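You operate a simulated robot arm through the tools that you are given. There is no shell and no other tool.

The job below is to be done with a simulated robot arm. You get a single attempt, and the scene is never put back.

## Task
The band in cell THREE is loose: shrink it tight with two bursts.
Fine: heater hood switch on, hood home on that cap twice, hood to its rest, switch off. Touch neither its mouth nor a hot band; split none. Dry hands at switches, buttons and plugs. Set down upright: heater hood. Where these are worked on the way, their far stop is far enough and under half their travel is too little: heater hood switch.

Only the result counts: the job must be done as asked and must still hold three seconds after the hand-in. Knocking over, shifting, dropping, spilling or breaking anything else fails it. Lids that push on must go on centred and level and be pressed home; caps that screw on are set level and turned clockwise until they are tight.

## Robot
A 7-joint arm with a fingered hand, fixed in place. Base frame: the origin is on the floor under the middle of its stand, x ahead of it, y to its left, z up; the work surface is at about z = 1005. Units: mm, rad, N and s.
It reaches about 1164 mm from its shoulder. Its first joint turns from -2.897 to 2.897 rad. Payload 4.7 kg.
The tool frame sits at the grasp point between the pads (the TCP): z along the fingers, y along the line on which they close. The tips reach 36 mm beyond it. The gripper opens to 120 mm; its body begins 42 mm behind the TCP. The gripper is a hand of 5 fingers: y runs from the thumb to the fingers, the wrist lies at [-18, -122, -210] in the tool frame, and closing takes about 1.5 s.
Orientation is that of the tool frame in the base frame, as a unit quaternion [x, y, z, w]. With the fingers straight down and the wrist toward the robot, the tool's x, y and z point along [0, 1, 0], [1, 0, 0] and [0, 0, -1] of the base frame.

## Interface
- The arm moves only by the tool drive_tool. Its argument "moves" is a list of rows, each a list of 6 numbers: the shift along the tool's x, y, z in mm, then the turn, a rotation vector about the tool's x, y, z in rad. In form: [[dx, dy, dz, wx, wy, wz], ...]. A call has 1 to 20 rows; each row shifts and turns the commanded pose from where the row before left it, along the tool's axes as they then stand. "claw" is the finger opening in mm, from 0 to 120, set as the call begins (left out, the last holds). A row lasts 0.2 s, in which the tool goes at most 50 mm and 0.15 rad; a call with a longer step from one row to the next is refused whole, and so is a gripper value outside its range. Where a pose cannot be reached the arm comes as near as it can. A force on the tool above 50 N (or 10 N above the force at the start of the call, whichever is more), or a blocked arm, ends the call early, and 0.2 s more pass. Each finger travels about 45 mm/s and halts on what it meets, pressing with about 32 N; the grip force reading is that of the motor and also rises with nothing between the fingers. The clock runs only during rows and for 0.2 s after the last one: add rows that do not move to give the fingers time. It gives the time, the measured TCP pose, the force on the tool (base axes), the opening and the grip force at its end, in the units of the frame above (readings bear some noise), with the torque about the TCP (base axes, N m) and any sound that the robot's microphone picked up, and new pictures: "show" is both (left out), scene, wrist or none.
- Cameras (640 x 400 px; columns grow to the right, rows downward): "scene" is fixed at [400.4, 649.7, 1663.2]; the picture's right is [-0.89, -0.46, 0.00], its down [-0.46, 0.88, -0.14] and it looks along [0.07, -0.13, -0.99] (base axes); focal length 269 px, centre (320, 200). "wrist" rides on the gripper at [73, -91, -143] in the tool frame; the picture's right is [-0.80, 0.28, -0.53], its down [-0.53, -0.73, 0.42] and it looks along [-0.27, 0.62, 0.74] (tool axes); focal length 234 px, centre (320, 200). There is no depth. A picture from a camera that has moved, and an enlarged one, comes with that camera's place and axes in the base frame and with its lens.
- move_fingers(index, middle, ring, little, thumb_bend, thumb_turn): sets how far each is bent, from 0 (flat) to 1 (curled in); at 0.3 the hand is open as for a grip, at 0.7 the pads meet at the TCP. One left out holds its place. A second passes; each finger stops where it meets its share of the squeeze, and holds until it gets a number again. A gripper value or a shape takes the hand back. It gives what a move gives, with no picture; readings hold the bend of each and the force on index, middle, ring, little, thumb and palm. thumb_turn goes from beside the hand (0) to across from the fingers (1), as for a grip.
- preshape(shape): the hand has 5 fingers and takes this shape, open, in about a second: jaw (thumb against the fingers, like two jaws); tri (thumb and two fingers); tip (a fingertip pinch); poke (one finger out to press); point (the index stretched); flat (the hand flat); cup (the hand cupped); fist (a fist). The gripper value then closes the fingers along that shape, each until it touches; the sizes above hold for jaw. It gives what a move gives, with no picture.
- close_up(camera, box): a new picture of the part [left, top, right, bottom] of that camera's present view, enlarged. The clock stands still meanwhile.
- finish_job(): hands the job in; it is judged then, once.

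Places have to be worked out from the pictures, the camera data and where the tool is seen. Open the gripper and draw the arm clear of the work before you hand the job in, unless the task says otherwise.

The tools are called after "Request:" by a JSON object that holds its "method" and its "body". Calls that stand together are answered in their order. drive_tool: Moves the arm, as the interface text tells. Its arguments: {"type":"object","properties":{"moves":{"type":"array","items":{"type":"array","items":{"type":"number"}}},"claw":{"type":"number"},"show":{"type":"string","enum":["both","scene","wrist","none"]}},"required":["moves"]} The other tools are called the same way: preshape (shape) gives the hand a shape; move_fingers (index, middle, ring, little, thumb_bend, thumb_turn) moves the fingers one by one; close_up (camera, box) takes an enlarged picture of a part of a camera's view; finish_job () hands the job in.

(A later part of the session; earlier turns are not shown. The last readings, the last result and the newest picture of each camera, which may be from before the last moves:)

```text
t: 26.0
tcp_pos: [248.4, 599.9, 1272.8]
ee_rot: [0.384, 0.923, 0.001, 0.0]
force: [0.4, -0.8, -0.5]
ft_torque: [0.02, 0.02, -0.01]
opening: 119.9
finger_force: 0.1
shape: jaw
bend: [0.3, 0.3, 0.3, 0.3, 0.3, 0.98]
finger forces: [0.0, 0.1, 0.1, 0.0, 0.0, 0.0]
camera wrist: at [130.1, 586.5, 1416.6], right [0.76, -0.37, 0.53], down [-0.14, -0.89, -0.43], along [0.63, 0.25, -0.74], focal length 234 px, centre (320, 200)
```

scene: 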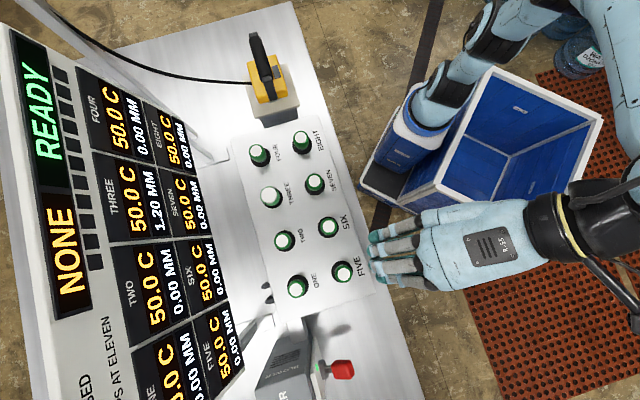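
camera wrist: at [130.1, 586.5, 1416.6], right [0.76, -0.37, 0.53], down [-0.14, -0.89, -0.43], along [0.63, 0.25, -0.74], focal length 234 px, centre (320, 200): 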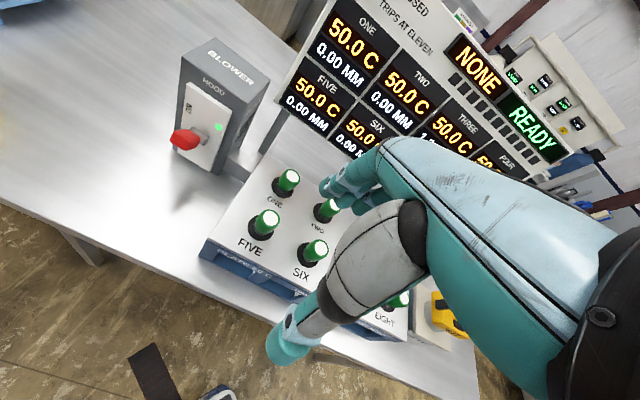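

The hand is back in bench-facing orientation. I sweep right along the bench front at safe height to view the hood and its rest from the front-right.

Request:
{"method": "drive_tool", "body": {"moves": [[-40, 2.6, 0, 0, 0, 0], [-40, 2.6, 0, 0, 0, 0], [-40, 2.6, 0, 0, 0, 0], [-40, 2.6, 0, 0, 0, 0], [-40, 2.6, 0, 0, 0, 0], [-40, 2.6, 0, 0, 0, 0], [-40, 2.6, 0, 0, 0, 0], [-40, 2.6, 0, 0, 0, 0], [-40, 2.6, 0, 0, 0, 0], [-40, 2.6, 0, 0, 0, 0], [-40, 2.6, 0, 0, 0, 0], [-40, 2.6, 0, 0, 0, 0], [-40, 2.6, 0, 0, 0, 0], [-40, 2.6, 0, 0, 0, 0], [-40, 2.6, 0, 0, 0, 0], [0, 0, 0, 0, 0, 0]]}}

```text
t: 29.4
tcp_pos: [699.1, 202.7, 1273.5]
ee_rot: [0.383, 0.924, 0.002, 0.001]
force: [0.2, -0.7, 0.4]
ft_torque: [-0.03, 0.06, -0.04]
opening: 119.9
finger_force: 0.2
shape: jaw
bend: [0.3, 0.3, 0.3, 0.3, 0.3, 0.98]
finger forces: [0.1, 0.0, 0.1, 0.0, 0.0, 0.0]
camera wrist: at [582.8, 189.0, 1417.6], right [0.76, -0.37, 0.53], down [-0.14, -0.89, -0.43], along [0.63, 0.25, -0.74], focal length 234 px, centre (320, 200)
```

scene: 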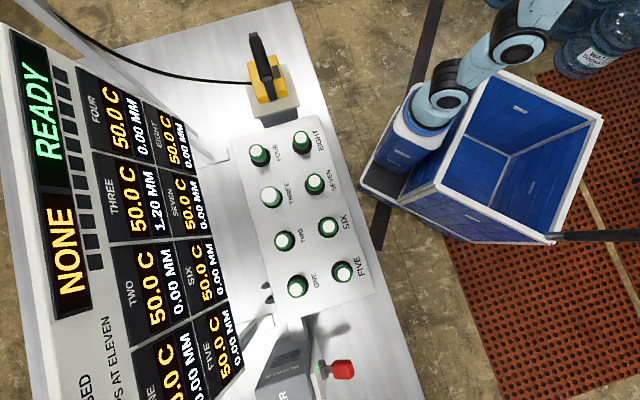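
wrist: 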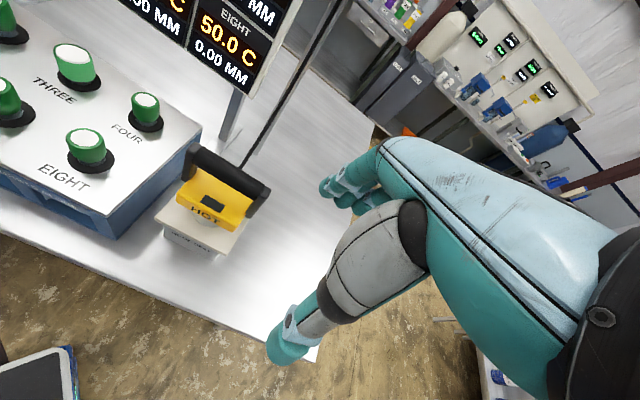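

Good view of the hood, its handle and rest. I enlarge it in both cameras for triangulation.

Request:
{"method": "close_up", "body": {"camera": "wrist", "box": [140, 130, 290, 270]}}

Request:
{"method": "close_up", "body": {"camera": "scene", "box": [230, 20, 320, 130]}}

Request:
{"method": "close_up", "body": {"camera": "wrist", "box": [0, 20, 200, 220]}}

Request:
{"method": "close_up", "body": {"camera": "scene", "box": [230, 130, 350, 240]}}

```text
2.86 times, centred on (215, 200) of wrist
camera zoom: at [582.8, 189.0, 1417.6], right [0.76, -0.37, 0.53], down [-0.14, -0.89, -0.43], along [0.63, 0.25, -0.74], focal length 669 px, centre (620, 200)
```

zoom: 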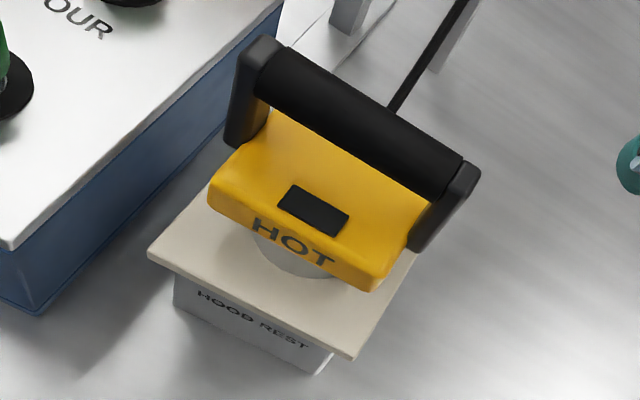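

```text
3.64 times, centred on (275, 75) of scene
camera zoom: at [400.4, 649.7, 1663.2], right [-0.89, -0.46, 0.0], down [-0.46, 0.88, -0.14], along [0.07, -0.13, -0.99], focal length 978 px, centre (484, 654)
```

zoom: 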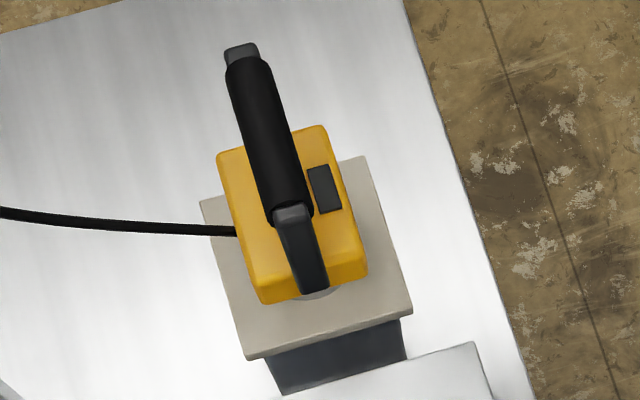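

```text
2.00 times, centred on (100, 120) of wrist
camera zoom: at [582.8, 189.0, 1417.6], right [0.76, -0.37, 0.53], down [-0.14, -0.89, -0.43], along [0.63, 0.25, -0.74], focal length 468 px, centre (760, 360)
```

zoom: 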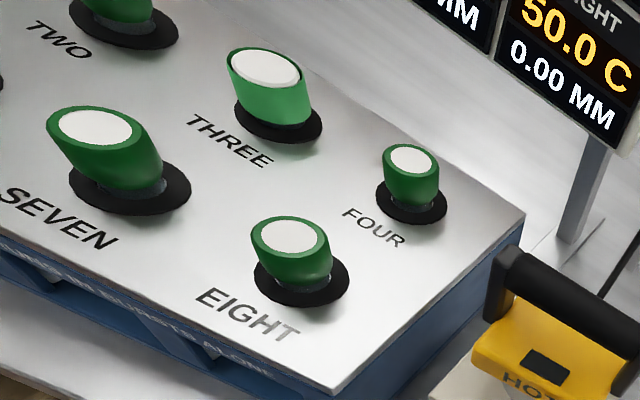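

```text
3.64 times, centred on (290, 185) of scene
camera zoom: at [400.4, 649.7, 1663.2], right [-0.89, -0.46, 0.0], down [-0.46, 0.88, -0.14], along [0.07, -0.13, -0.99], focal length 978 px, centre (429, 254)
```

zoom: 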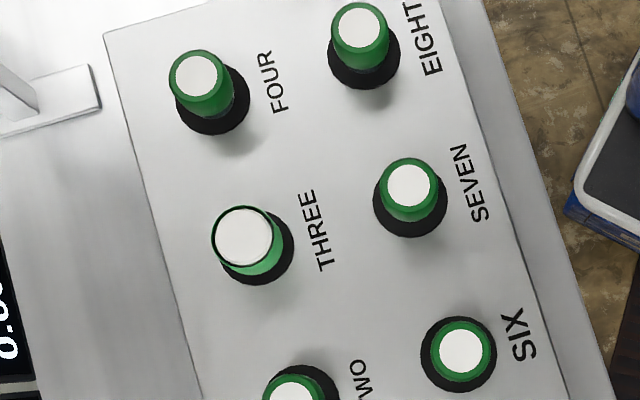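

Triangulating: handle bar centre ≈ (703, 355, 1112), 98 mm long along the row direction and ~28 mm thick; hood body top ≈1050, rest top ≈980; cap THREE top ≈ (552, 615, 1047). I move over the handle and look.

Request:
{"method": "drive_tool", "body": {"moves": [[35, 36.8, 0, 0, 0, 0], [35, 36.8, 0, 0, 0, 0], [34.7, 36.7, 0, 0, 0, 0], [0, 0, 30, 0, 0, 0], [0, 0, 30, 0, 0, 0], [0, 0, 0, 0, 0, 0]]}}

```text
refused: row 1 steps farther than a row can; nothing moved
```

Row too long; I split it into smaller steps.

Request:
{"method": "drive_tool", "body": {"moves": [[26.2, 27.6, 0, 0, 0, 0], [26.2, 27.6, 0, 0, 0, 0], [26.2, 27.6, 0, 0, 0, 0], [26.1, 27.5, 0, 0, 0, 0], [0, 0, 30, 0, 0, 0], [0, 0, 30, 0, 0, 0], [0, 0, 0, 0, 0, 0]]}}

```text
t: 31.0
tcp_pos: [704.4, 355.2, 1212.7]
ee_rot: [0.382, 0.924, 0.001, 0.0]
force: [0.2, 0.6, -0.6]
ft_torque: [0.01, 0.01, 0.0]
opening: 119.6
finger_force: 0.1
shape: jaw
bend: [0.3, 0.3, 0.3, 0.3, 0.3, 0.98]
finger forces: [0.0, 0.0, 0.0, 0.1, 0.0, 0.0]
camera wrist: at [588.2, 341.7, 1355.9], right [0.77, -0.37, 0.53], down [-0.14, -0.89, -0.43], along [0.63, 0.25, -0.74], focal length 234 px, centre (320, 200)
```

scene: 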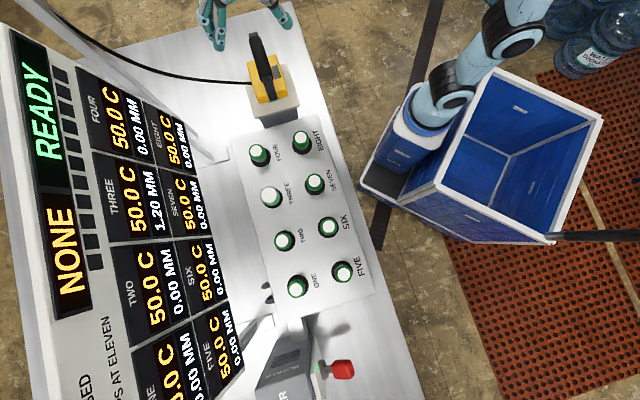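
wrist: 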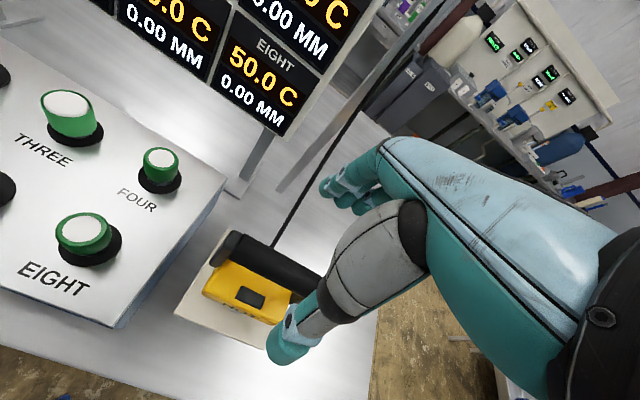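

The handle projects near where expected. I enlarge to measure the offset between handle axis and approach line.

Request:
{"method": "close_up", "body": {"camera": "wrist", "box": [190, 200, 350, 330]}}

```text
3.08 times, centred on (270, 265) of wrist
camera zoom: at [588.2, 341.7, 1355.9], right [0.77, -0.37, 0.53], down [-0.14, -0.89, -0.43], along [0.63, 0.25, -0.74], focal length 720 px, centre (474, 0)
```

zoom: 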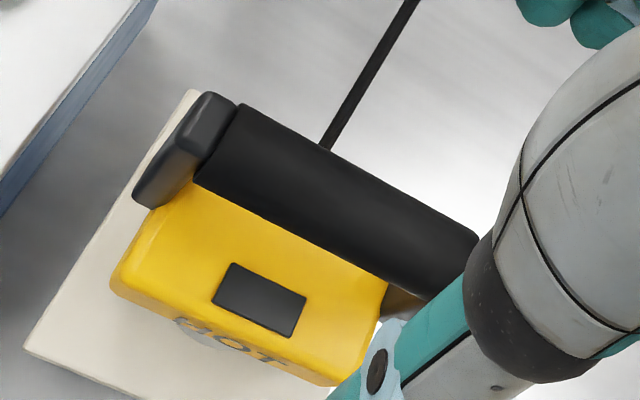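

The approach line passes within ~1 mm of the handle axis. I descend so the handle sits at the grasp point, stopping to check on the way.

Request:
{"method": "drive_tool", "body": {"moves": [[0, 0, 20, 0, 0, 0], [0, 0, 20, 0, 0, 0], [0, 0, 20, 0, 0, 0], [0, 0, 15, 0, 0, 0], [0, 0, 0, 0, 0, 0]]}}

```text
t: 32.2
tcp_pos: [702.8, 355.1, 1138.5]
ee_rot: [0.383, 0.924, 0.002, 0.0]
force: [0.6, -0.8, -0.5]
ft_torque: [0.0, 0.01, 0.0]
opening: 120.1
finger_force: 0.1
shape: jaw
bend: [0.3, 0.3, 0.3, 0.3, 0.3, 0.98]
finger forces: [0.1, 0.0, 0.0, 0.0, 0.0, 0.0]
camera wrist: at [585.9, 342.0, 1282.0], right [0.76, -0.37, 0.53], down [-0.14, -0.89, -0.43], along [0.63, 0.25, -0.74], focal length 234 px, centre (320, 200)
```

scene: 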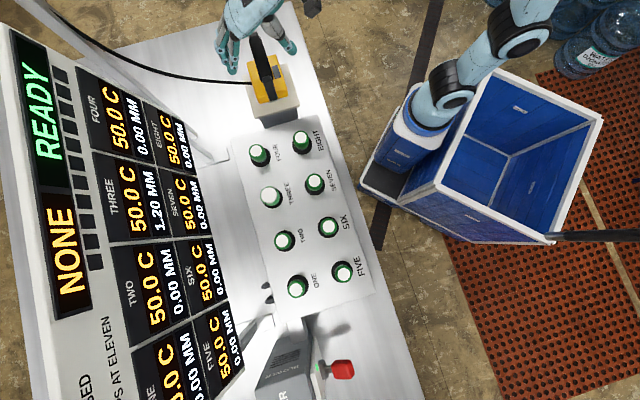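
wrist: 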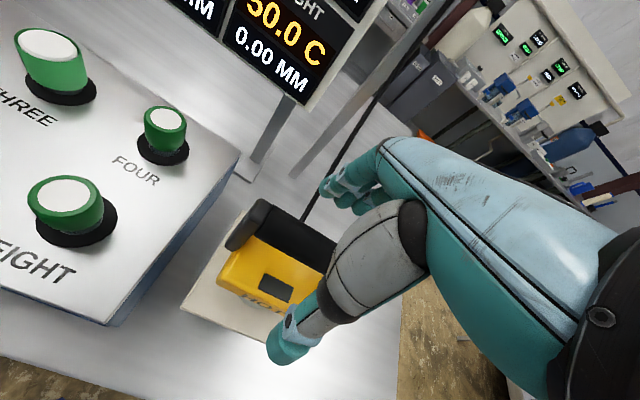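

The handle is passing between thumb and fingers. I enlarge both pictures to check clearances to the hood body and handle arms.

Request:
{"method": "close_up", "body": {"camera": "scene", "box": [200, 0, 330, 130]}}

Request:
{"method": "close_up", "body": {"camera": "wrist", "box": [200, 170, 400, 370]}}

```text
3.08 times, centred on (265, 65) of scene
camera zoom: at [400.4, 649.7, 1663.2], right [-0.89, -0.46, 0.0], down [-0.46, 0.88, -0.14], along [0.07, -0.13, -0.99], focal length 827 px, centre (489, 615)
```

zoom: 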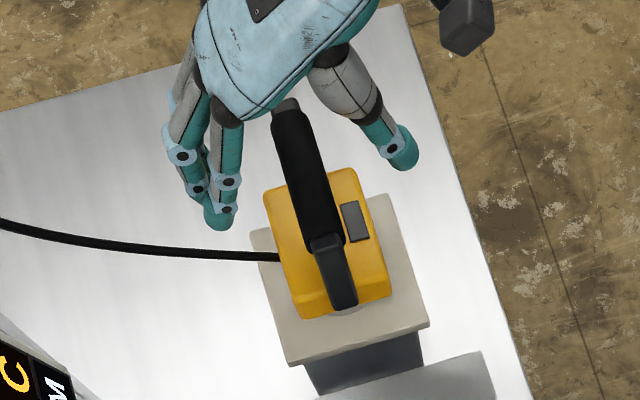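

```text
2.00 times, centred on (300, 270) of wrist
camera zoom: at [585.9, 342.0, 1282.0], right [0.76, -0.37, 0.53], down [-0.14, -0.89, -0.43], along [0.63, 0.25, -0.74], focal length 468 px, centre (360, 60)
```

zoom: 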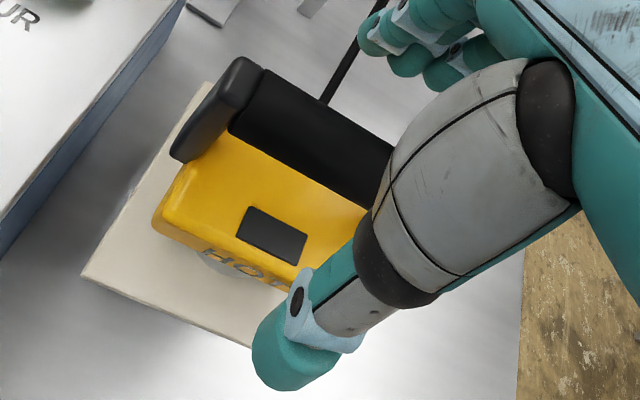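

Clearances look good, and the thumb opposes the index about 22 mm left of centre, well within the bar. I descend the last 28 mm and pre-close to just short of contact.

Request:
{"method": "drive_tool", "body": {"moves": [[0, 0, 14, 0, 0, 0], [0, 0, 14, 0, 0, 0], [0, 0, 0, 0, 0, 0]], "show": "none"}}

Request:
{"method": "drive_tool", "body": {"moves": [[0, 0, 0, 0, 0, 0], [0, 0, 0, 0, 0, 0], [0, 0, 0, 0, 0, 0], [0, 0, 0, 0, 0, 0], [0, 0, 0, 0, 0, 0], [0, 0, 0, 0, 0, 0]], "claw": 55}}

```text
t: 33.0
tcp_pos: [704.1, 355.6, 1112.3]
ee_rot: [0.383, 0.924, 0.0, 0.0]
force: [1.4, -0.2, -0.2]
ft_torque: [0.02, 0.02, 0.01]
opening: 120.0
finger_force: 0.0
shape: jaw
bend: [0.3, 0.3, 0.3, 0.3, 0.3, 0.98]
finger forces: [0.0, 0.0, 0.0, 0.0, 0.0, 0.0]
```

```text
t: 34.4
tcp_pos: [703.8, 355.3, 1111.5]
ee_rot: [0.383, 0.924, 0.0, 0.001]
force: [0.0, -0.6, 0.2]
ft_torque: [0.02, -0.01, 0.01]
opening: 55.3
finger_force: 0.0
shape: jaw
bend: [0.74, 0.47, 0.44, 0.42, 0.71, 1.0]
finger forces: [0.2, 0.0, 0.1, 0.1, 0.0, 0.1]
camera wrist: at [586.8, 341.8, 1255.2], right [0.76, -0.37, 0.53], down [-0.14, -0.89, -0.43], along [0.63, 0.25, -0.74], focal length 234 px, centre (320, 200)
```

scene: 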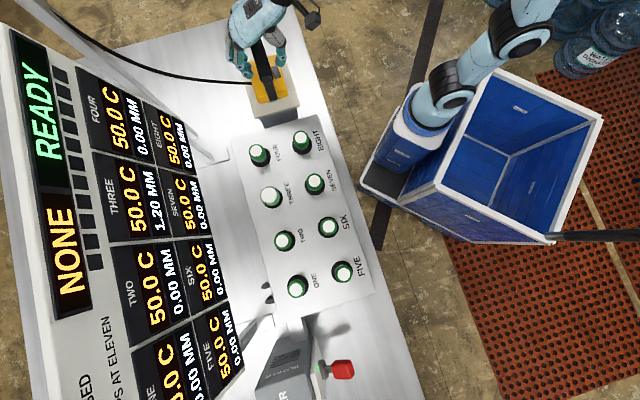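
wrist: 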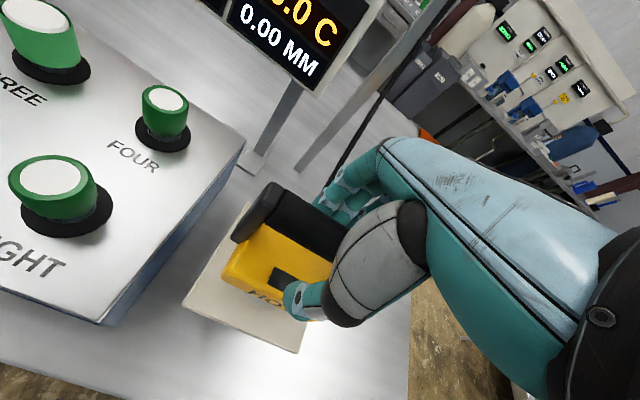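

No contact forces yet, though index and thumb are already well bent. I enlarge to see where the fingertips are relative to the bar.

Request:
{"method": "close_up", "body": {"camera": "scene", "box": [210, 0, 320, 120]}}

Request:
{"method": "close_up", "body": {"camera": "wrist", "box": [210, 130, 430, 350]}}

```text
3.33 times, centred on (265, 60) of scene
camera zoom: at [400.4, 649.7, 1663.2], right [-0.89, -0.46, 0.0], down [-0.46, 0.88, -0.14], along [0.07, -0.13, -0.99], focal length 896 px, centre (503, 667)
```

zoom: 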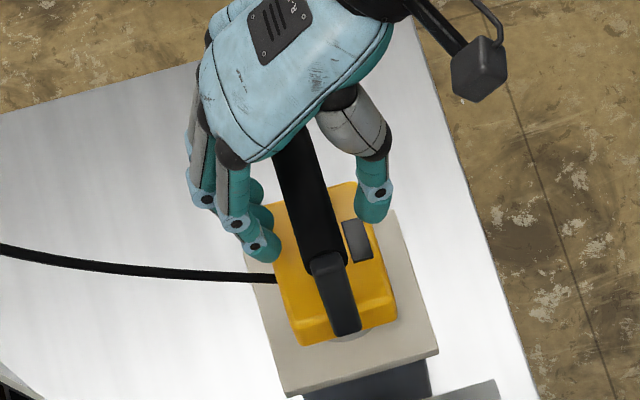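

```text
1.82 times, centred on (320, 240) of wrist
camera zoom: at [586.8, 341.8, 1255.2], right [0.76, -0.37, 0.53], down [-0.14, -0.89, -0.43], along [0.63, 0.25, -0.74], focal length 426 px, centre (320, 127)
```

zoom: 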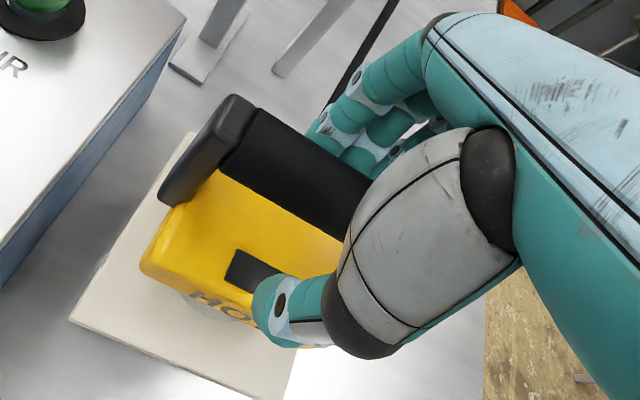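

Thumb and fingers straddle the bar evenly with a gap on both sides. I close gently toward contact.

Request:
{"method": "drive_tool", "body": {"moves": [[0, 0, 0, 0, 0, 0], [0, 0, 0, 0, 0, 0], [0, 0, 0, 0, 0, 0], [0, 0, 0, 0, 0, 0]], "claw": 36}}

```text
t: 35.4
tcp_pos: [703.6, 356.1, 1112.2]
ee_rot: [0.383, 0.924, 0.0, 0.001]
force: [-0.5, 0.6, 0.0]
ft_torque: [0.01, -0.02, 0.01]
opening: 36.5
finger_force: 0.1
shape: jaw
bend: [0.74, 0.54, 0.52, 0.48, 0.74, 1.0]
finger forces: [0.1, 0.1, 0.0, 0.0, 0.0, 0.0]
camera wrist: at [586.8, 341.8, 1255.2], right [0.77, -0.37, 0.53], down [-0.14, -0.89, -0.43], along [0.63, 0.25, -0.74], focal length 234 px, centre (320, 200)
```

scene: 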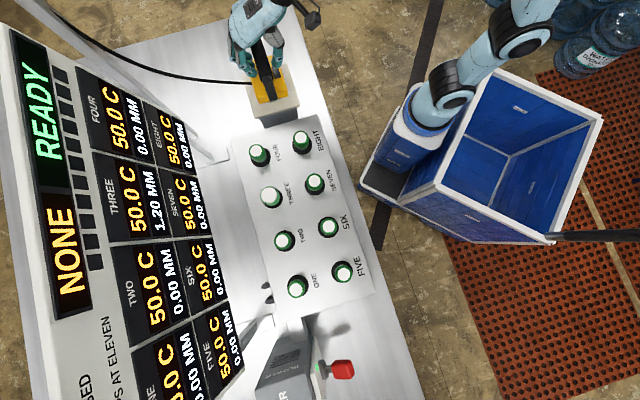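
wrist: 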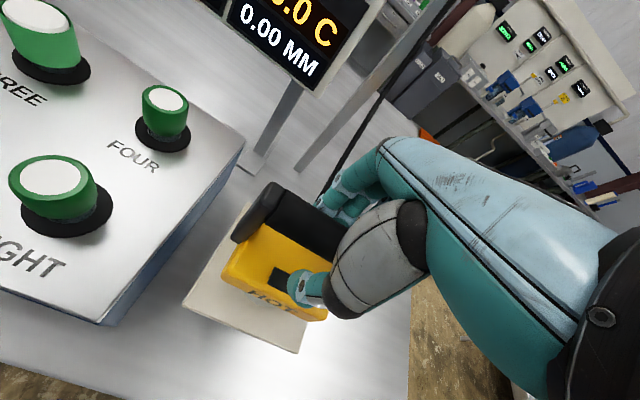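

Still no contact, opening 36 mm. I close further in a small step and watch the finger forces.

Request:
{"method": "drive_tool", "body": {"moves": [[0, 0, 0, 0, 0, 0], [0, 0, 0, 0, 0, 0], [0, 0, 0, 0, 0, 0]], "claw": 24}}

```text
t: 36.2
tcp_pos: [703.4, 356.3, 1110.7]
ee_rot: [0.383, 0.924, 0.001, 0.0]
force: [0.9, -0.1, -0.1]
ft_torque: [0.03, 0.0, -0.02]
opening: 24.2
finger_force: 0.0
shape: jaw
bend: [0.73, 0.59, 0.57, 0.53, 0.74, 1.0]
finger forces: [0.0, 0.0, 0.0, 0.1, 0.0, 0.0]
camera wrist: at [586.8, 341.8, 1255.2], right [0.77, -0.37, 0.53], down [-0.14, -0.89, -0.43], along [0.63, 0.25, -0.74], focal length 234 px, centre (320, 200)
```

scene: 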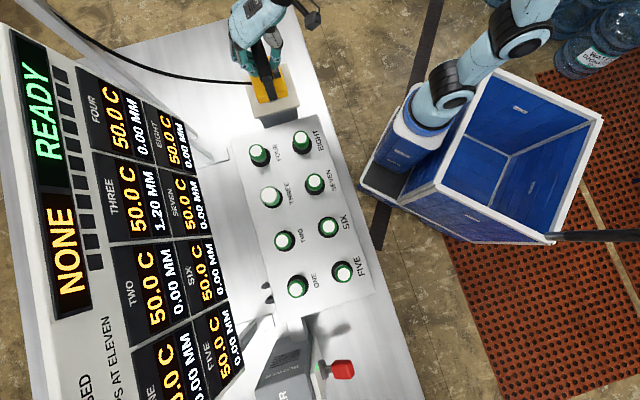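
wrist: 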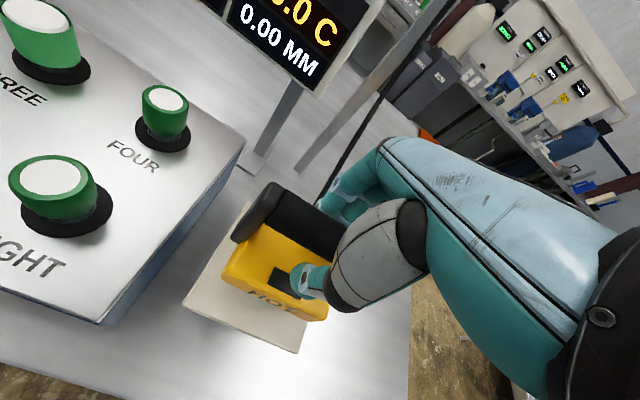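

Request:
{"method": "close_up", "body": {"camera": "scene", "box": [220, 20, 310, 110]}}

Request:
{"method": "close_up", "body": {"camera": "wrist", "box": [230, 150, 390, 330]}}

```text
4.44 times, centred on (265, 65) of scene
camera zoom: at [400.4, 649.7, 1663.2], right [-0.89, -0.46, 0.0], down [-0.46, 0.88, -0.14], along [0.07, -0.13, -0.99], focal length 1195 px, centre (564, 800)
```

zoom: 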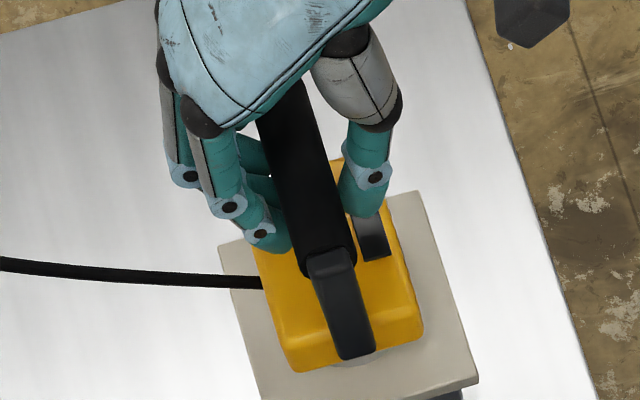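

```text
2.22 times, centred on (310, 240) of wrist
camera zoom: at [586.8, 341.8, 1255.2], right [0.77, -0.37, 0.53], down [-0.14, -0.89, -0.43], along [0.63, 0.25, -0.74], focal length 520 px, centre (342, 111)
```

zoom: 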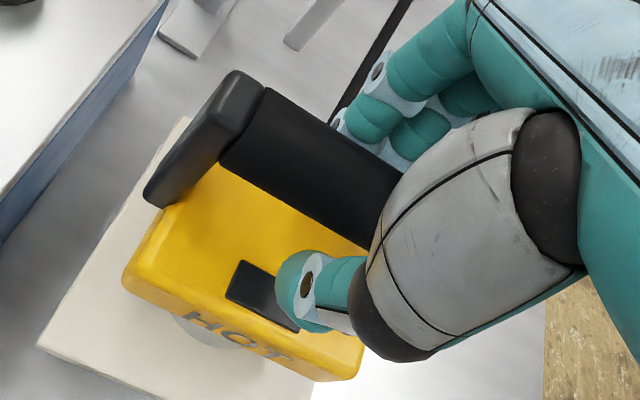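

Both sides are almost at the bar. I close to a firm hold.

Request:
{"method": "drive_tool", "body": {"moves": [[0, 0, 0, 0, 0, 0], [0, 0, 0, 0, 0, 0], [0, 0, 0, 0, 0, 0]], "claw": 15, "show": "wrist"}}

Request:
{"method": "drive_tool", "body": {"moves": [[0, 0, 0, 0, 0, 0], [0, 0, 0, 0, 0, 0], [0, 0, 0, 0, 0, 0], [0, 0, 0, 0, 0, 0]], "claw": 5}}

```text
t: 37.0
tcp_pos: [704.2, 355.0, 1111.5]
ee_rot: [0.383, 0.924, 0.001, 0.001]
force: [-0.3, 0.8, 0.0]
ft_torque: [0.05, 0.0, 0.07]
opening: 15.2
finger_force: 0.2
shape: jaw
bend: [0.72, 0.63, 0.62, 0.58, 0.74, 1.0]
finger forces: [0.0, 0.0, 0.0, 0.9, 0.0, 0.0]
camera wrist: at [586.9, 341.8, 1255.2], right [0.77, -0.37, 0.53], down [-0.14, -0.89, -0.43], along [0.63, 0.25, -0.74], focal length 234 px, centre (320, 200)
```

wrist: 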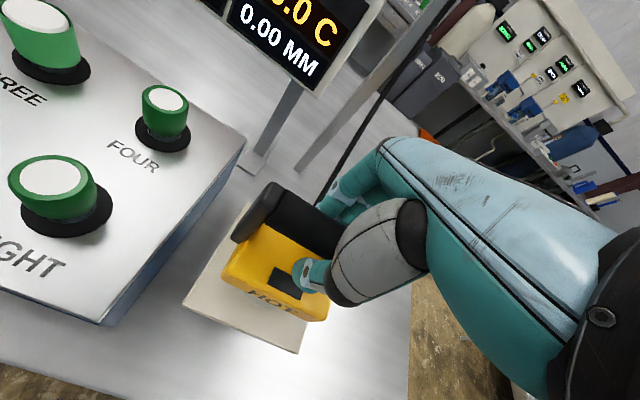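

```text
t: 38.0
tcp_pos: [703.3, 355.0, 1111.6]
ee_rot: [0.383, 0.924, 0.001, 0.0]
force: [1.4, 0.1, 0.4]
ft_torque: [-0.03, 0.0, 0.01]
opening: 11.8
finger_force: 31.6
shape: jaw
bend: [0.73, 0.7, 0.7, 0.65, 0.79, 1.0]
finger forces: [12.5, 1.3, 1.1, 1.5, 22.5, 0.0]
camera wrist: at [587.0, 341.9, 1254.8], right [0.77, -0.37, 0.53], down [-0.14, -0.89, -0.43], along [0.63, 0.25, -0.74], focal length 234 px, centre (320, 200)
```

scene: 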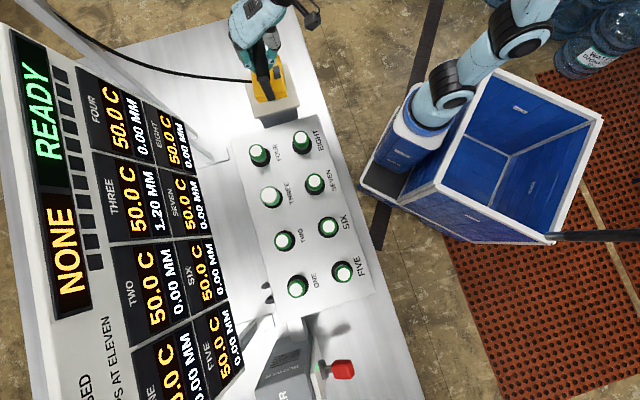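
wrist: 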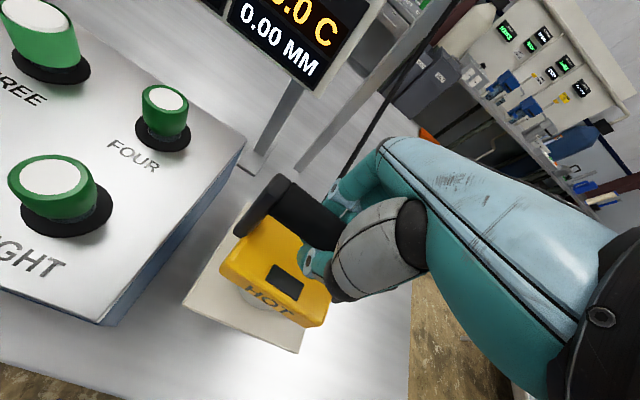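

The grip closed (thumb 22 N, index 12 N), but the hood seems to have shifted a little as the fingers wrapped under the bar. I look closely.

Request:
{"method": "close_up", "body": {"camera": "wrist", "box": [170, 150, 390, 370]}}

Request:
{"method": "close_up", "body": {"camera": "scene", "box": [220, 20, 320, 120]}}

```text
1.82 times, centred on (280, 260) of wrist
camera zoom: at [587.0, 341.9, 1254.8], right [0.77, -0.37, 0.53], down [-0.14, -0.89, -0.43], along [0.63, 0.25, -0.74], focal length 426 px, centre (393, 91)
```

zoom: 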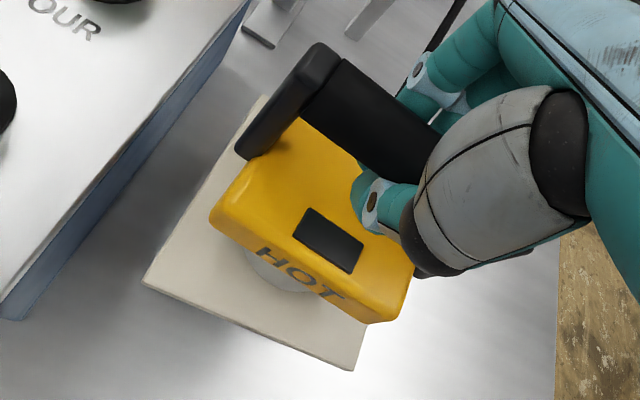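

```text
4.00 times, centred on (270, 70) of scene
camera zoom: at [400.4, 649.7, 1663.2], right [-0.89, -0.46, 0.0], down [-0.46, 0.88, -0.14], along [0.07, -0.13, -0.99], focal length 1076 px, centre (520, 720)
```

zoom: 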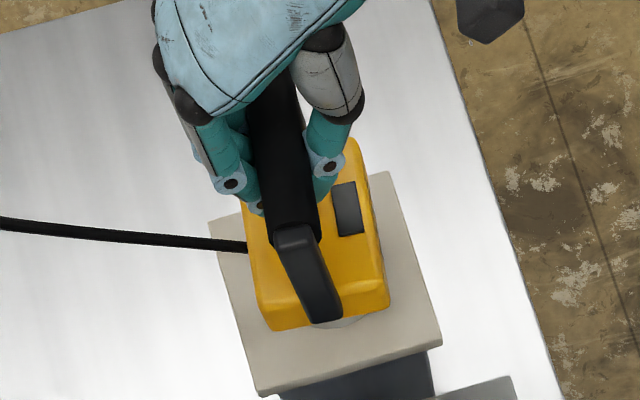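

Index and thumb curl under the bar's left part and have tilted the hood up on one side — this needs a deeper, palm-backed grasp instead. I ease the fingers back open so the hood settles level on its rest.

Request:
{"method": "drive_tool", "body": {"moves": [[0, 0, 0, 0, 0, 0], [0, 0, 0, 0, 0, 0]], "claw": 13, "show": "none"}}

Request:
{"method": "drive_tool", "body": {"moves": [[0, 0, 0, 0, 0, 0], [0, 0, 0, 0, 0, 0]], "claw": 20}}

```text
t: 38.6
tcp_pos: [704.0, 355.4, 1113.0]
ee_rot: [0.383, 0.924, 0.001, 0.0]
force: [-1.3, 0.5, -0.6]
ft_torque: [0.05, -0.01, -0.02]
opening: 12.9
finger_force: 0.0
shape: jaw
bend: [0.72, 0.64, 0.63, 0.6, 0.73, 1.0]
finger forces: [0.0, 0.0, 0.0, 0.1, 0.9, 0.1]
```

```text
t: 39.2
tcp_pos: [704.3, 356.1, 1111.4]
ee_rot: [0.383, 0.924, 0.001, 0.0]
force: [0.4, 0.0, -0.3]
ft_torque: [-0.06, -0.01, -0.01]
opening: 19.7
finger_force: 0.0
shape: jaw
bend: [0.73, 0.61, 0.59, 0.56, 0.74, 1.0]
finger forces: [0.0, 0.0, 0.1, 0.1, 0.0, 0.0]
camera wrist: at [586.8, 341.8, 1255.3], right [0.76, -0.37, 0.53], down [-0.14, -0.89, -0.43], along [0.63, 0.25, -0.74], focal length 234 px, centre (320, 200)
```

scene: 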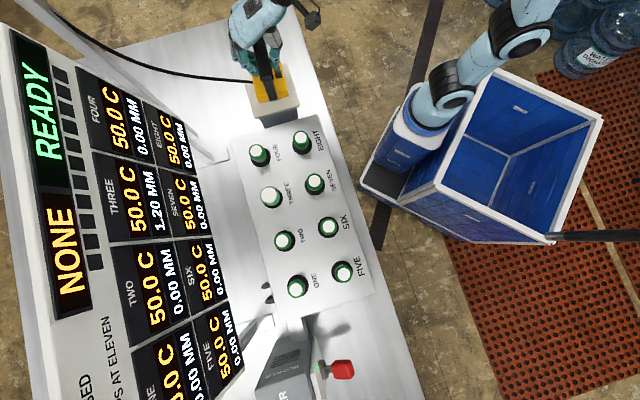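
wrist: 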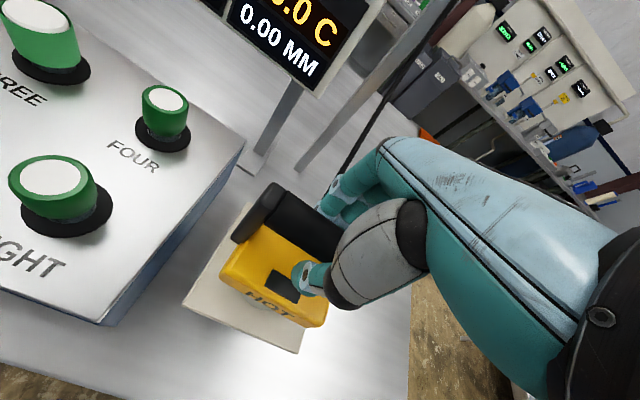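

Request:
{"method": "close_up", "body": {"camera": "wrist", "box": [230, 150, 390, 330]}}

Request:
{"method": "close_up", "body": {"camera": "scene", "box": [220, 20, 310, 110]}}

```text
2.22 times, centred on (310, 240) of wrist
camera zoom: at [586.8, 341.8, 1255.3], right [0.76, -0.37, 0.53], down [-0.14, -0.89, -0.43], along [0.63, 0.25, -0.74], focal length 520 px, centre (342, 111)
```

zoom: 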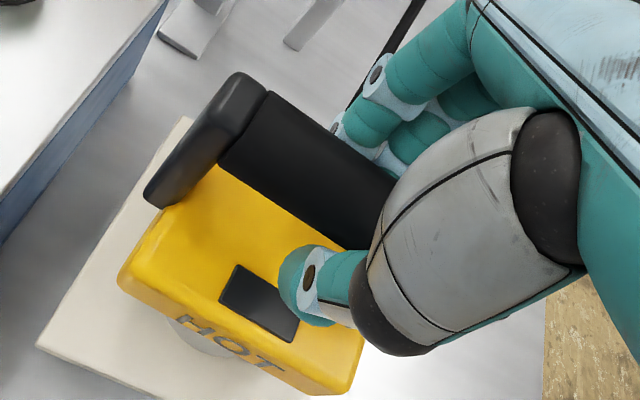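

```text
4.44 times, centred on (265, 65) of scene
camera zoom: at [400.4, 649.7, 1663.2], right [-0.89, -0.46, 0.0], down [-0.46, 0.88, -0.14], along [0.07, -0.13, -0.99], focal length 1195 px, centre (564, 800)
```

zoom: 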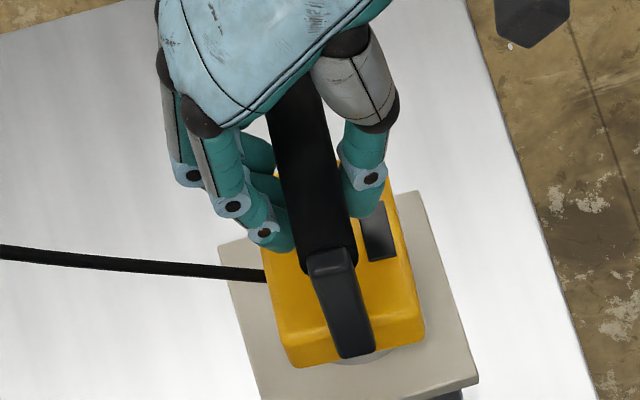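

The hood settled level on its rest (slightly yawed, ~4°). Body top is at z≈1048 and the bar's underside ~1098, so I turn the hand 4° to match, widen slightly and lower ~18 mm to bring the bar up toward the palm.

Request:
{"method": "drive_tool", "body": {"moves": [[0, 0, 0, 0, 0, 0], [0, 0, 0, 0, 0, 0.035], [0, 0, 0, 0, 0, 0.035], [0, 0, 5, 0, 0, 0], [0, 0, 5, 0, 0, 0], [0, 0, 0, 0, 0, 0]], "claw": 40}}

```text
t: 40.6
tcp_pos: [701.9, 355.6, 1100.4]
ee_rot: [0.414, 0.91, 0.001, 0.0]
force: [-0.4, 0.9, 0.4]
ft_torque: [0.0, 0.02, -0.02]
opening: 39.4
finger_force: 0.1
shape: jaw
bend: [0.74, 0.52, 0.5, 0.47, 0.74, 1.0]
finger forces: [0.0, 0.0, 0.0, 0.0, 0.0, 0.0]
camera wrist: at [585.3, 349.9, 1244.4], right [0.74, -0.42, 0.53], down [-0.2, -0.88, -0.43], along [0.64, 0.21, -0.74], focal length 234 px, centre (320, 200)
```

scene: 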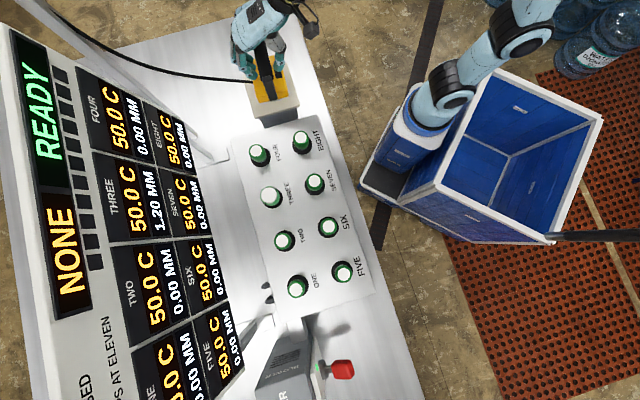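
wrist: 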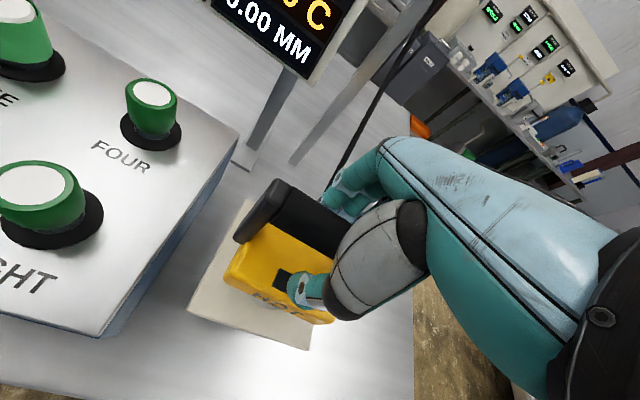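

Request:
{"method": "close_up", "body": {"camera": "wrist", "box": [220, 160, 400, 340]}}

Request:
{"method": "close_up", "body": {"camera": "scene", "box": [220, 20, 310, 110]}}

```text
2.22 times, centred on (310, 250) of wrist
camera zoom: at [585.3, 349.9, 1244.4], right [0.74, -0.42, 0.53], down [-0.2, -0.88, -0.43], along [0.64, 0.21, -0.74], focal length 520 px, centre (342, 89)
```

zoom: 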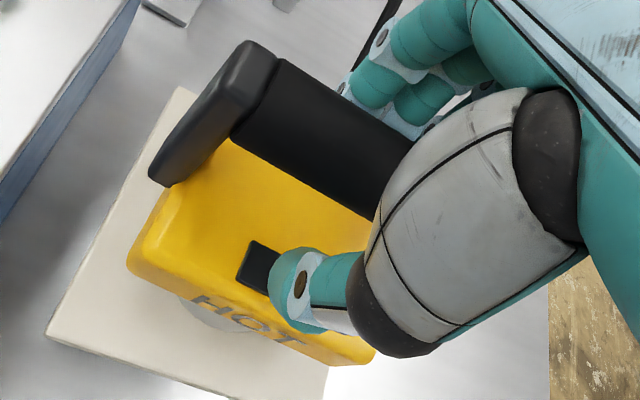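

```text
4.44 times, centred on (265, 65) of scene
camera zoom: at [400.4, 649.7, 1663.2], right [-0.89, -0.46, 0.0], down [-0.46, 0.88, -0.14], along [0.07, -0.13, -0.99], focal length 1195 px, centre (564, 800)
```

zoom: 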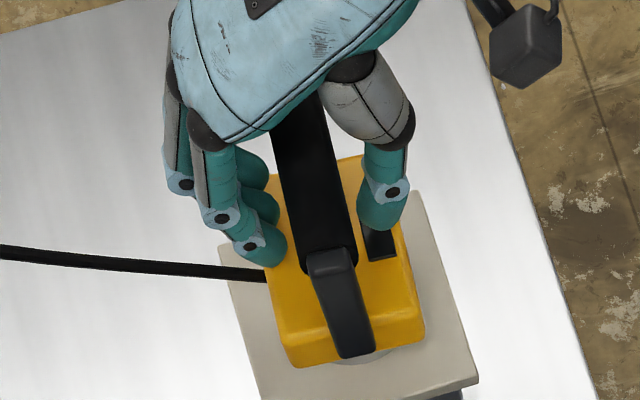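

Alignment is good. I lower another 10 mm.

Request:
{"method": "drive_tool", "body": {"moves": [[0, 0, 5, 0, 0, 0], [0, 0, 5, 0, 0, 0], [0, 0, 0, 0, 0, 0]], "show": "wrist"}}

```text
t: 41.4
tcp_pos: [701.1, 354.2, 1090.9]
ee_rot: [0.415, 0.91, 0.002, 0.001]
force: [0.3, -0.4, 7.0]
ft_torque: [-0.08, 0.19, 0.02]
opening: 39.8
finger_force: 0.0
shape: jaw
bend: [0.74, 0.52, 0.5, 0.47, 0.74, 1.0]
finger forces: [0.5, 0.0, 0.0, 0.0, 6.3, 0.0]
camera wrist: at [584.2, 349.1, 1234.4], right [0.74, -0.43, 0.53], down [-0.2, -0.88, -0.43], along [0.65, 0.21, -0.73], focal length 234 px, centre (320, 200)
```

wrist: 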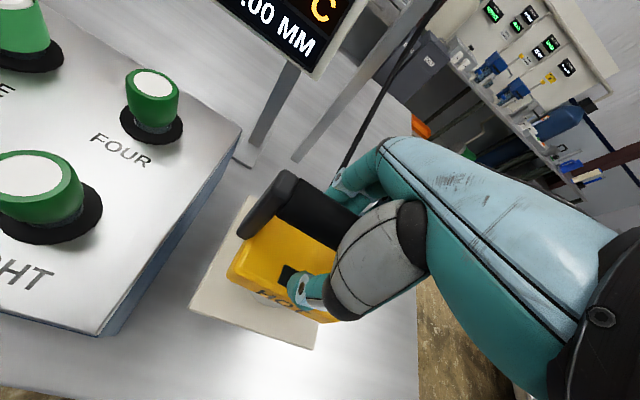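

The thumb tip just touched the hood body (6 N), so I back up 5 mm and then curl all fingers around the bar individually.

Request:
{"method": "drive_tool", "body": {"moves": [[0, 0, -5, 0, 0, 0], [0, 0, 0, 0, 0, 0]], "show": "none"}}

Request:
{"method": "move_fingers", "body": {"index": 0.75, "middle": 0.72, "ring": 0.72, "little": 0.72, "thumb_bend": 0.78}}

```text
t: 42.0
tcp_pos: [703.0, 354.9, 1094.7]
ee_rot: [0.414, 0.91, 0.0, 0.0]
force: [-0.2, 0.2, 0.0]
ft_torque: [0.0, -0.02, -0.03]
opening: 40.0
finger_force: 0.1
shape: jaw
bend: [0.74, 0.52, 0.5, 0.47, 0.74, 1.0]
finger forces: [0.0, 0.0, 0.0, 0.0, 0.1, 0.0]
```

```text
t: 43.0
tcp_pos: [701.8, 354.2, 1094.7]
ee_rot: [0.415, 0.91, 0.001, 0.0]
force: [-1.2, 0.3, -0.3]
ft_torque: [0.0, -0.02, 0.0]
opening: 0.1
finger_force: 1.5
shape: fingers
bend: [0.74, 0.72, 0.72, 0.72, 0.73, 1.0]
finger forces: [0.1, 0.0, 0.0, 0.0, 0.8, 0.1]
```

All fingers are now curled to ~0.72 with hardly any contact, i.e. hooked under the bar. I take a look.

Request:
{"method": "close_up", "body": {"camera": "wrist", "box": [200, 150, 400, 350]}}

Request:
{"method": "close_up", "body": {"camera": "scene", "box": [220, 20, 310, 110]}}

```text
2.00 times, centred on (300, 250) of wrist
camera zoom: at [585.0, 349.5, 1238.7], right [0.74, -0.42, 0.53], down [-0.2, -0.88, -0.43], along [0.64, 0.21, -0.74], focal length 468 px, centre (360, 100)
```

zoom: 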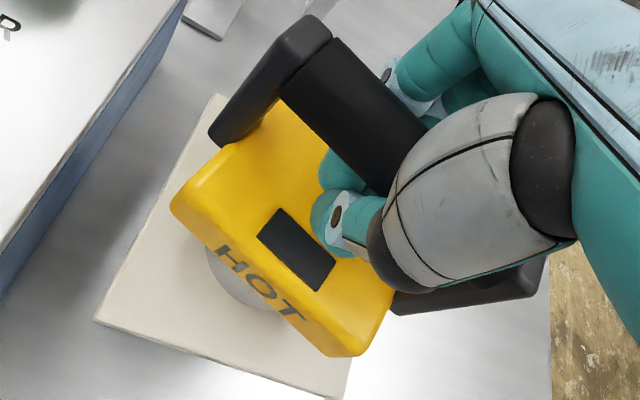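

```text
4.44 times, centred on (265, 65) of scene
camera zoom: at [400.4, 649.7, 1663.2], right [-0.89, -0.46, 0.0], down [-0.46, 0.88, -0.14], along [0.07, -0.13, -0.99], focal length 1195 px, centre (564, 800)
```

zoom: 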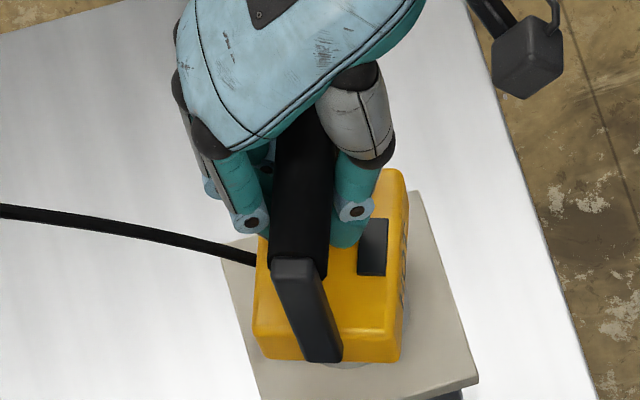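

Curling swung the hood about 14° clockwise relative to the hand, though it still stands on its rest. I turn the hand to line up with the bar again.

Request:
{"method": "drive_tool", "body": {"moves": [[0, 0, 0, 0, 0, 0.06], [0, 0, 0, 0, 0, 0.06], [0, 0, 0, 0, 0, 0.06], [0, 0, 0, 0, 0, 0.06], [0, 0, 0, 0, 0, 0]]}}

Request:
{"method": "close_up", "body": {"camera": "scene", "box": [220, 20, 310, 110]}}

Request:
{"method": "close_up", "body": {"camera": "wrist", "box": [200, 150, 400, 350]}}

```text
t: 44.2
tcp_pos: [704.3, 356.2, 1095.4]
ee_rot: [0.521, 0.853, 0.002, 0.001]
force: [-1.0, -0.3, -0.5]
ft_torque: [-0.02, -0.04, 0.01]
opening: 0.0
finger_force: 1.2
shape: fingers
bend: [0.74, 0.72, 0.72, 0.72, 0.73, 1.0]
finger forces: [0.0, 0.0, 0.1, 1.1, 1.5, 0.0]
camera wrist: at [587.9, 378.3, 1238.8], right [0.61, -0.59, 0.53], down [-0.41, -0.81, -0.43], along [0.68, 0.05, -0.74], focal length 234 px, centre (320, 200)
```

scene: 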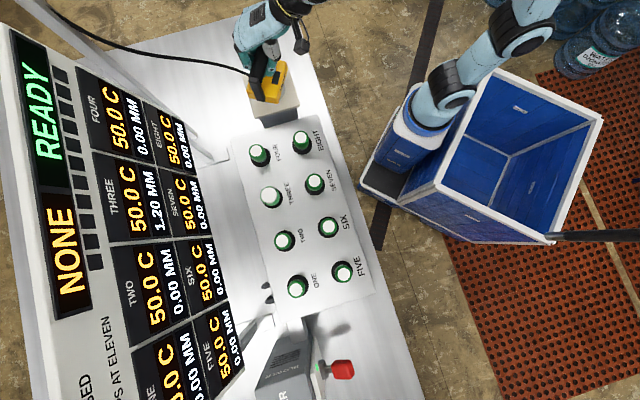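
wrist: 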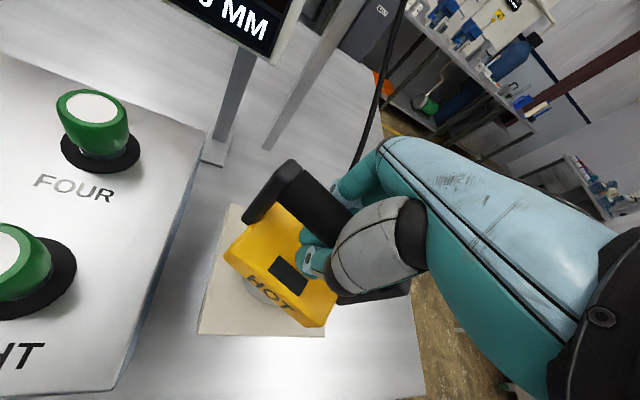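

```text
4.44 times, centred on (265, 65) of scene
camera zoom: at [400.4, 649.7, 1663.2], right [-0.89, -0.46, 0.0], down [-0.46, 0.88, -0.14], along [0.07, -0.13, -0.99], focal length 1195 px, centre (564, 800)
```

zoom: 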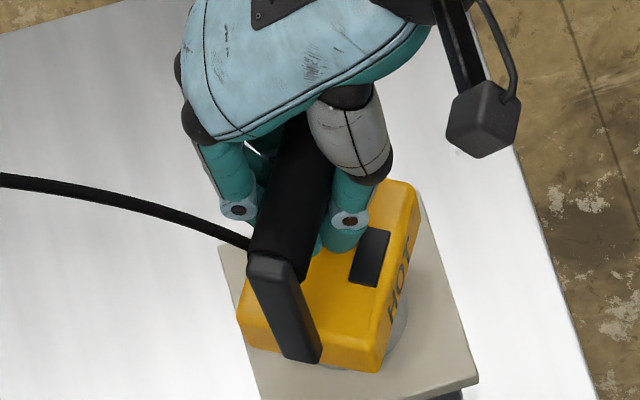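

```text
2.00 times, centred on (300, 250) of wrist
camera zoom: at [587.9, 378.3, 1238.8], right [0.61, -0.59, 0.53], down [-0.41, -0.81, -0.43], along [0.68, 0.05, -0.74], focal length 468 px, centre (360, 100)
```

zoom: 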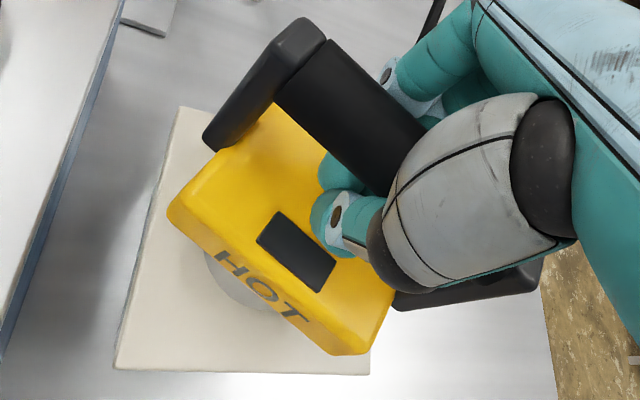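

The bar is captured, so the hood turns with the hand. I rotate the hand back toward the original heading and then squeeze the fingers further to lock the bar in the palm.

Request:
{"method": "drive_tool", "body": {"moves": [[0, 0, 0, 0, 0, -0.06], [0, 0, 0, 0, 0, -0.06], [0, 0, 0, 0, 0, -0.06], [0, 0, 0, 0, 0, -0.06], [0, 0, 0, 0, 0, -0.07], [0, 0, 0, 0, 0, 0]], "show": "none"}}

Request:
{"method": "move_fingers", "body": {"index": 0.85, "middle": 0.85, "ring": 0.85, "little": 0.85, "thumb_bend": 0.85}}

Request:
{"method": "close_up", "body": {"camera": "scene", "box": [220, 20, 310, 110]}}

Request:
{"method": "close_up", "body": {"camera": "wrist", "box": [200, 150, 400, 350]}}

```text
t: 45.6
tcp_pos: [703.1, 354.8, 1094.5]
ee_rot: [0.383, 0.924, 0.0, 0.0]
force: [0.6, -0.1, -0.4]
ft_torque: [0.02, 0.02, -0.13]
opening: 0.2
finger_force: 2.2
shape: fingers
bend: [0.74, 0.72, 0.72, 0.72, 0.73, 1.0]
finger forces: [1.9, 0.0, 0.0, 0.0, 2.1, 0.0]
```

```text
t: 46.6
tcp_pos: [703.2, 353.9, 1094.3]
ee_rot: [0.382, 0.924, 0.001, 0.0]
force: [-0.4, -1.0, -4.4]
ft_torque: [0.09, 0.03, 0.0]
opening: 0.0
finger_force: 0.0
shape: fingers
bend: [0.79, 0.84, 0.85, 0.85, 0.77, 1.0]
finger forces: [0.9, 0.0, 0.0, 0.0, 0.0, 0.1]
```

```text
4.44 times, centred on (265, 65) of scene
camera zoom: at [400.4, 649.7, 1663.2], right [-0.89, -0.46, 0.0], down [-0.46, 0.88, -0.14], along [0.07, -0.13, -0.99], focal length 1195 px, centre (564, 800)
```

zoom: 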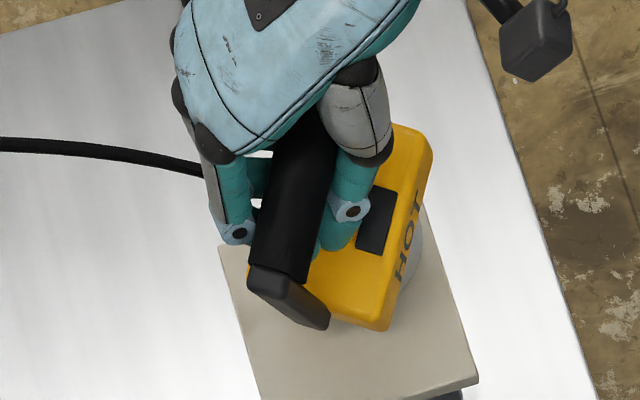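

```text
2.00 times, centred on (300, 250) of wrist
camera zoom: at [585.9, 341.3, 1237.7], right [0.77, -0.37, 0.53], down [-0.14, -0.89, -0.43], along [0.63, 0.25, -0.74], focal length 468 px, centre (360, 100)
```

zoom: 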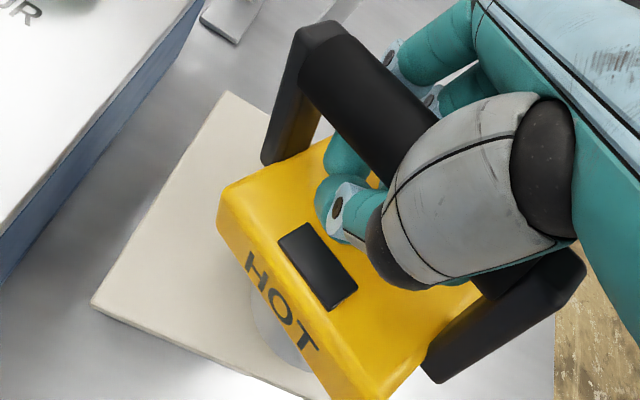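

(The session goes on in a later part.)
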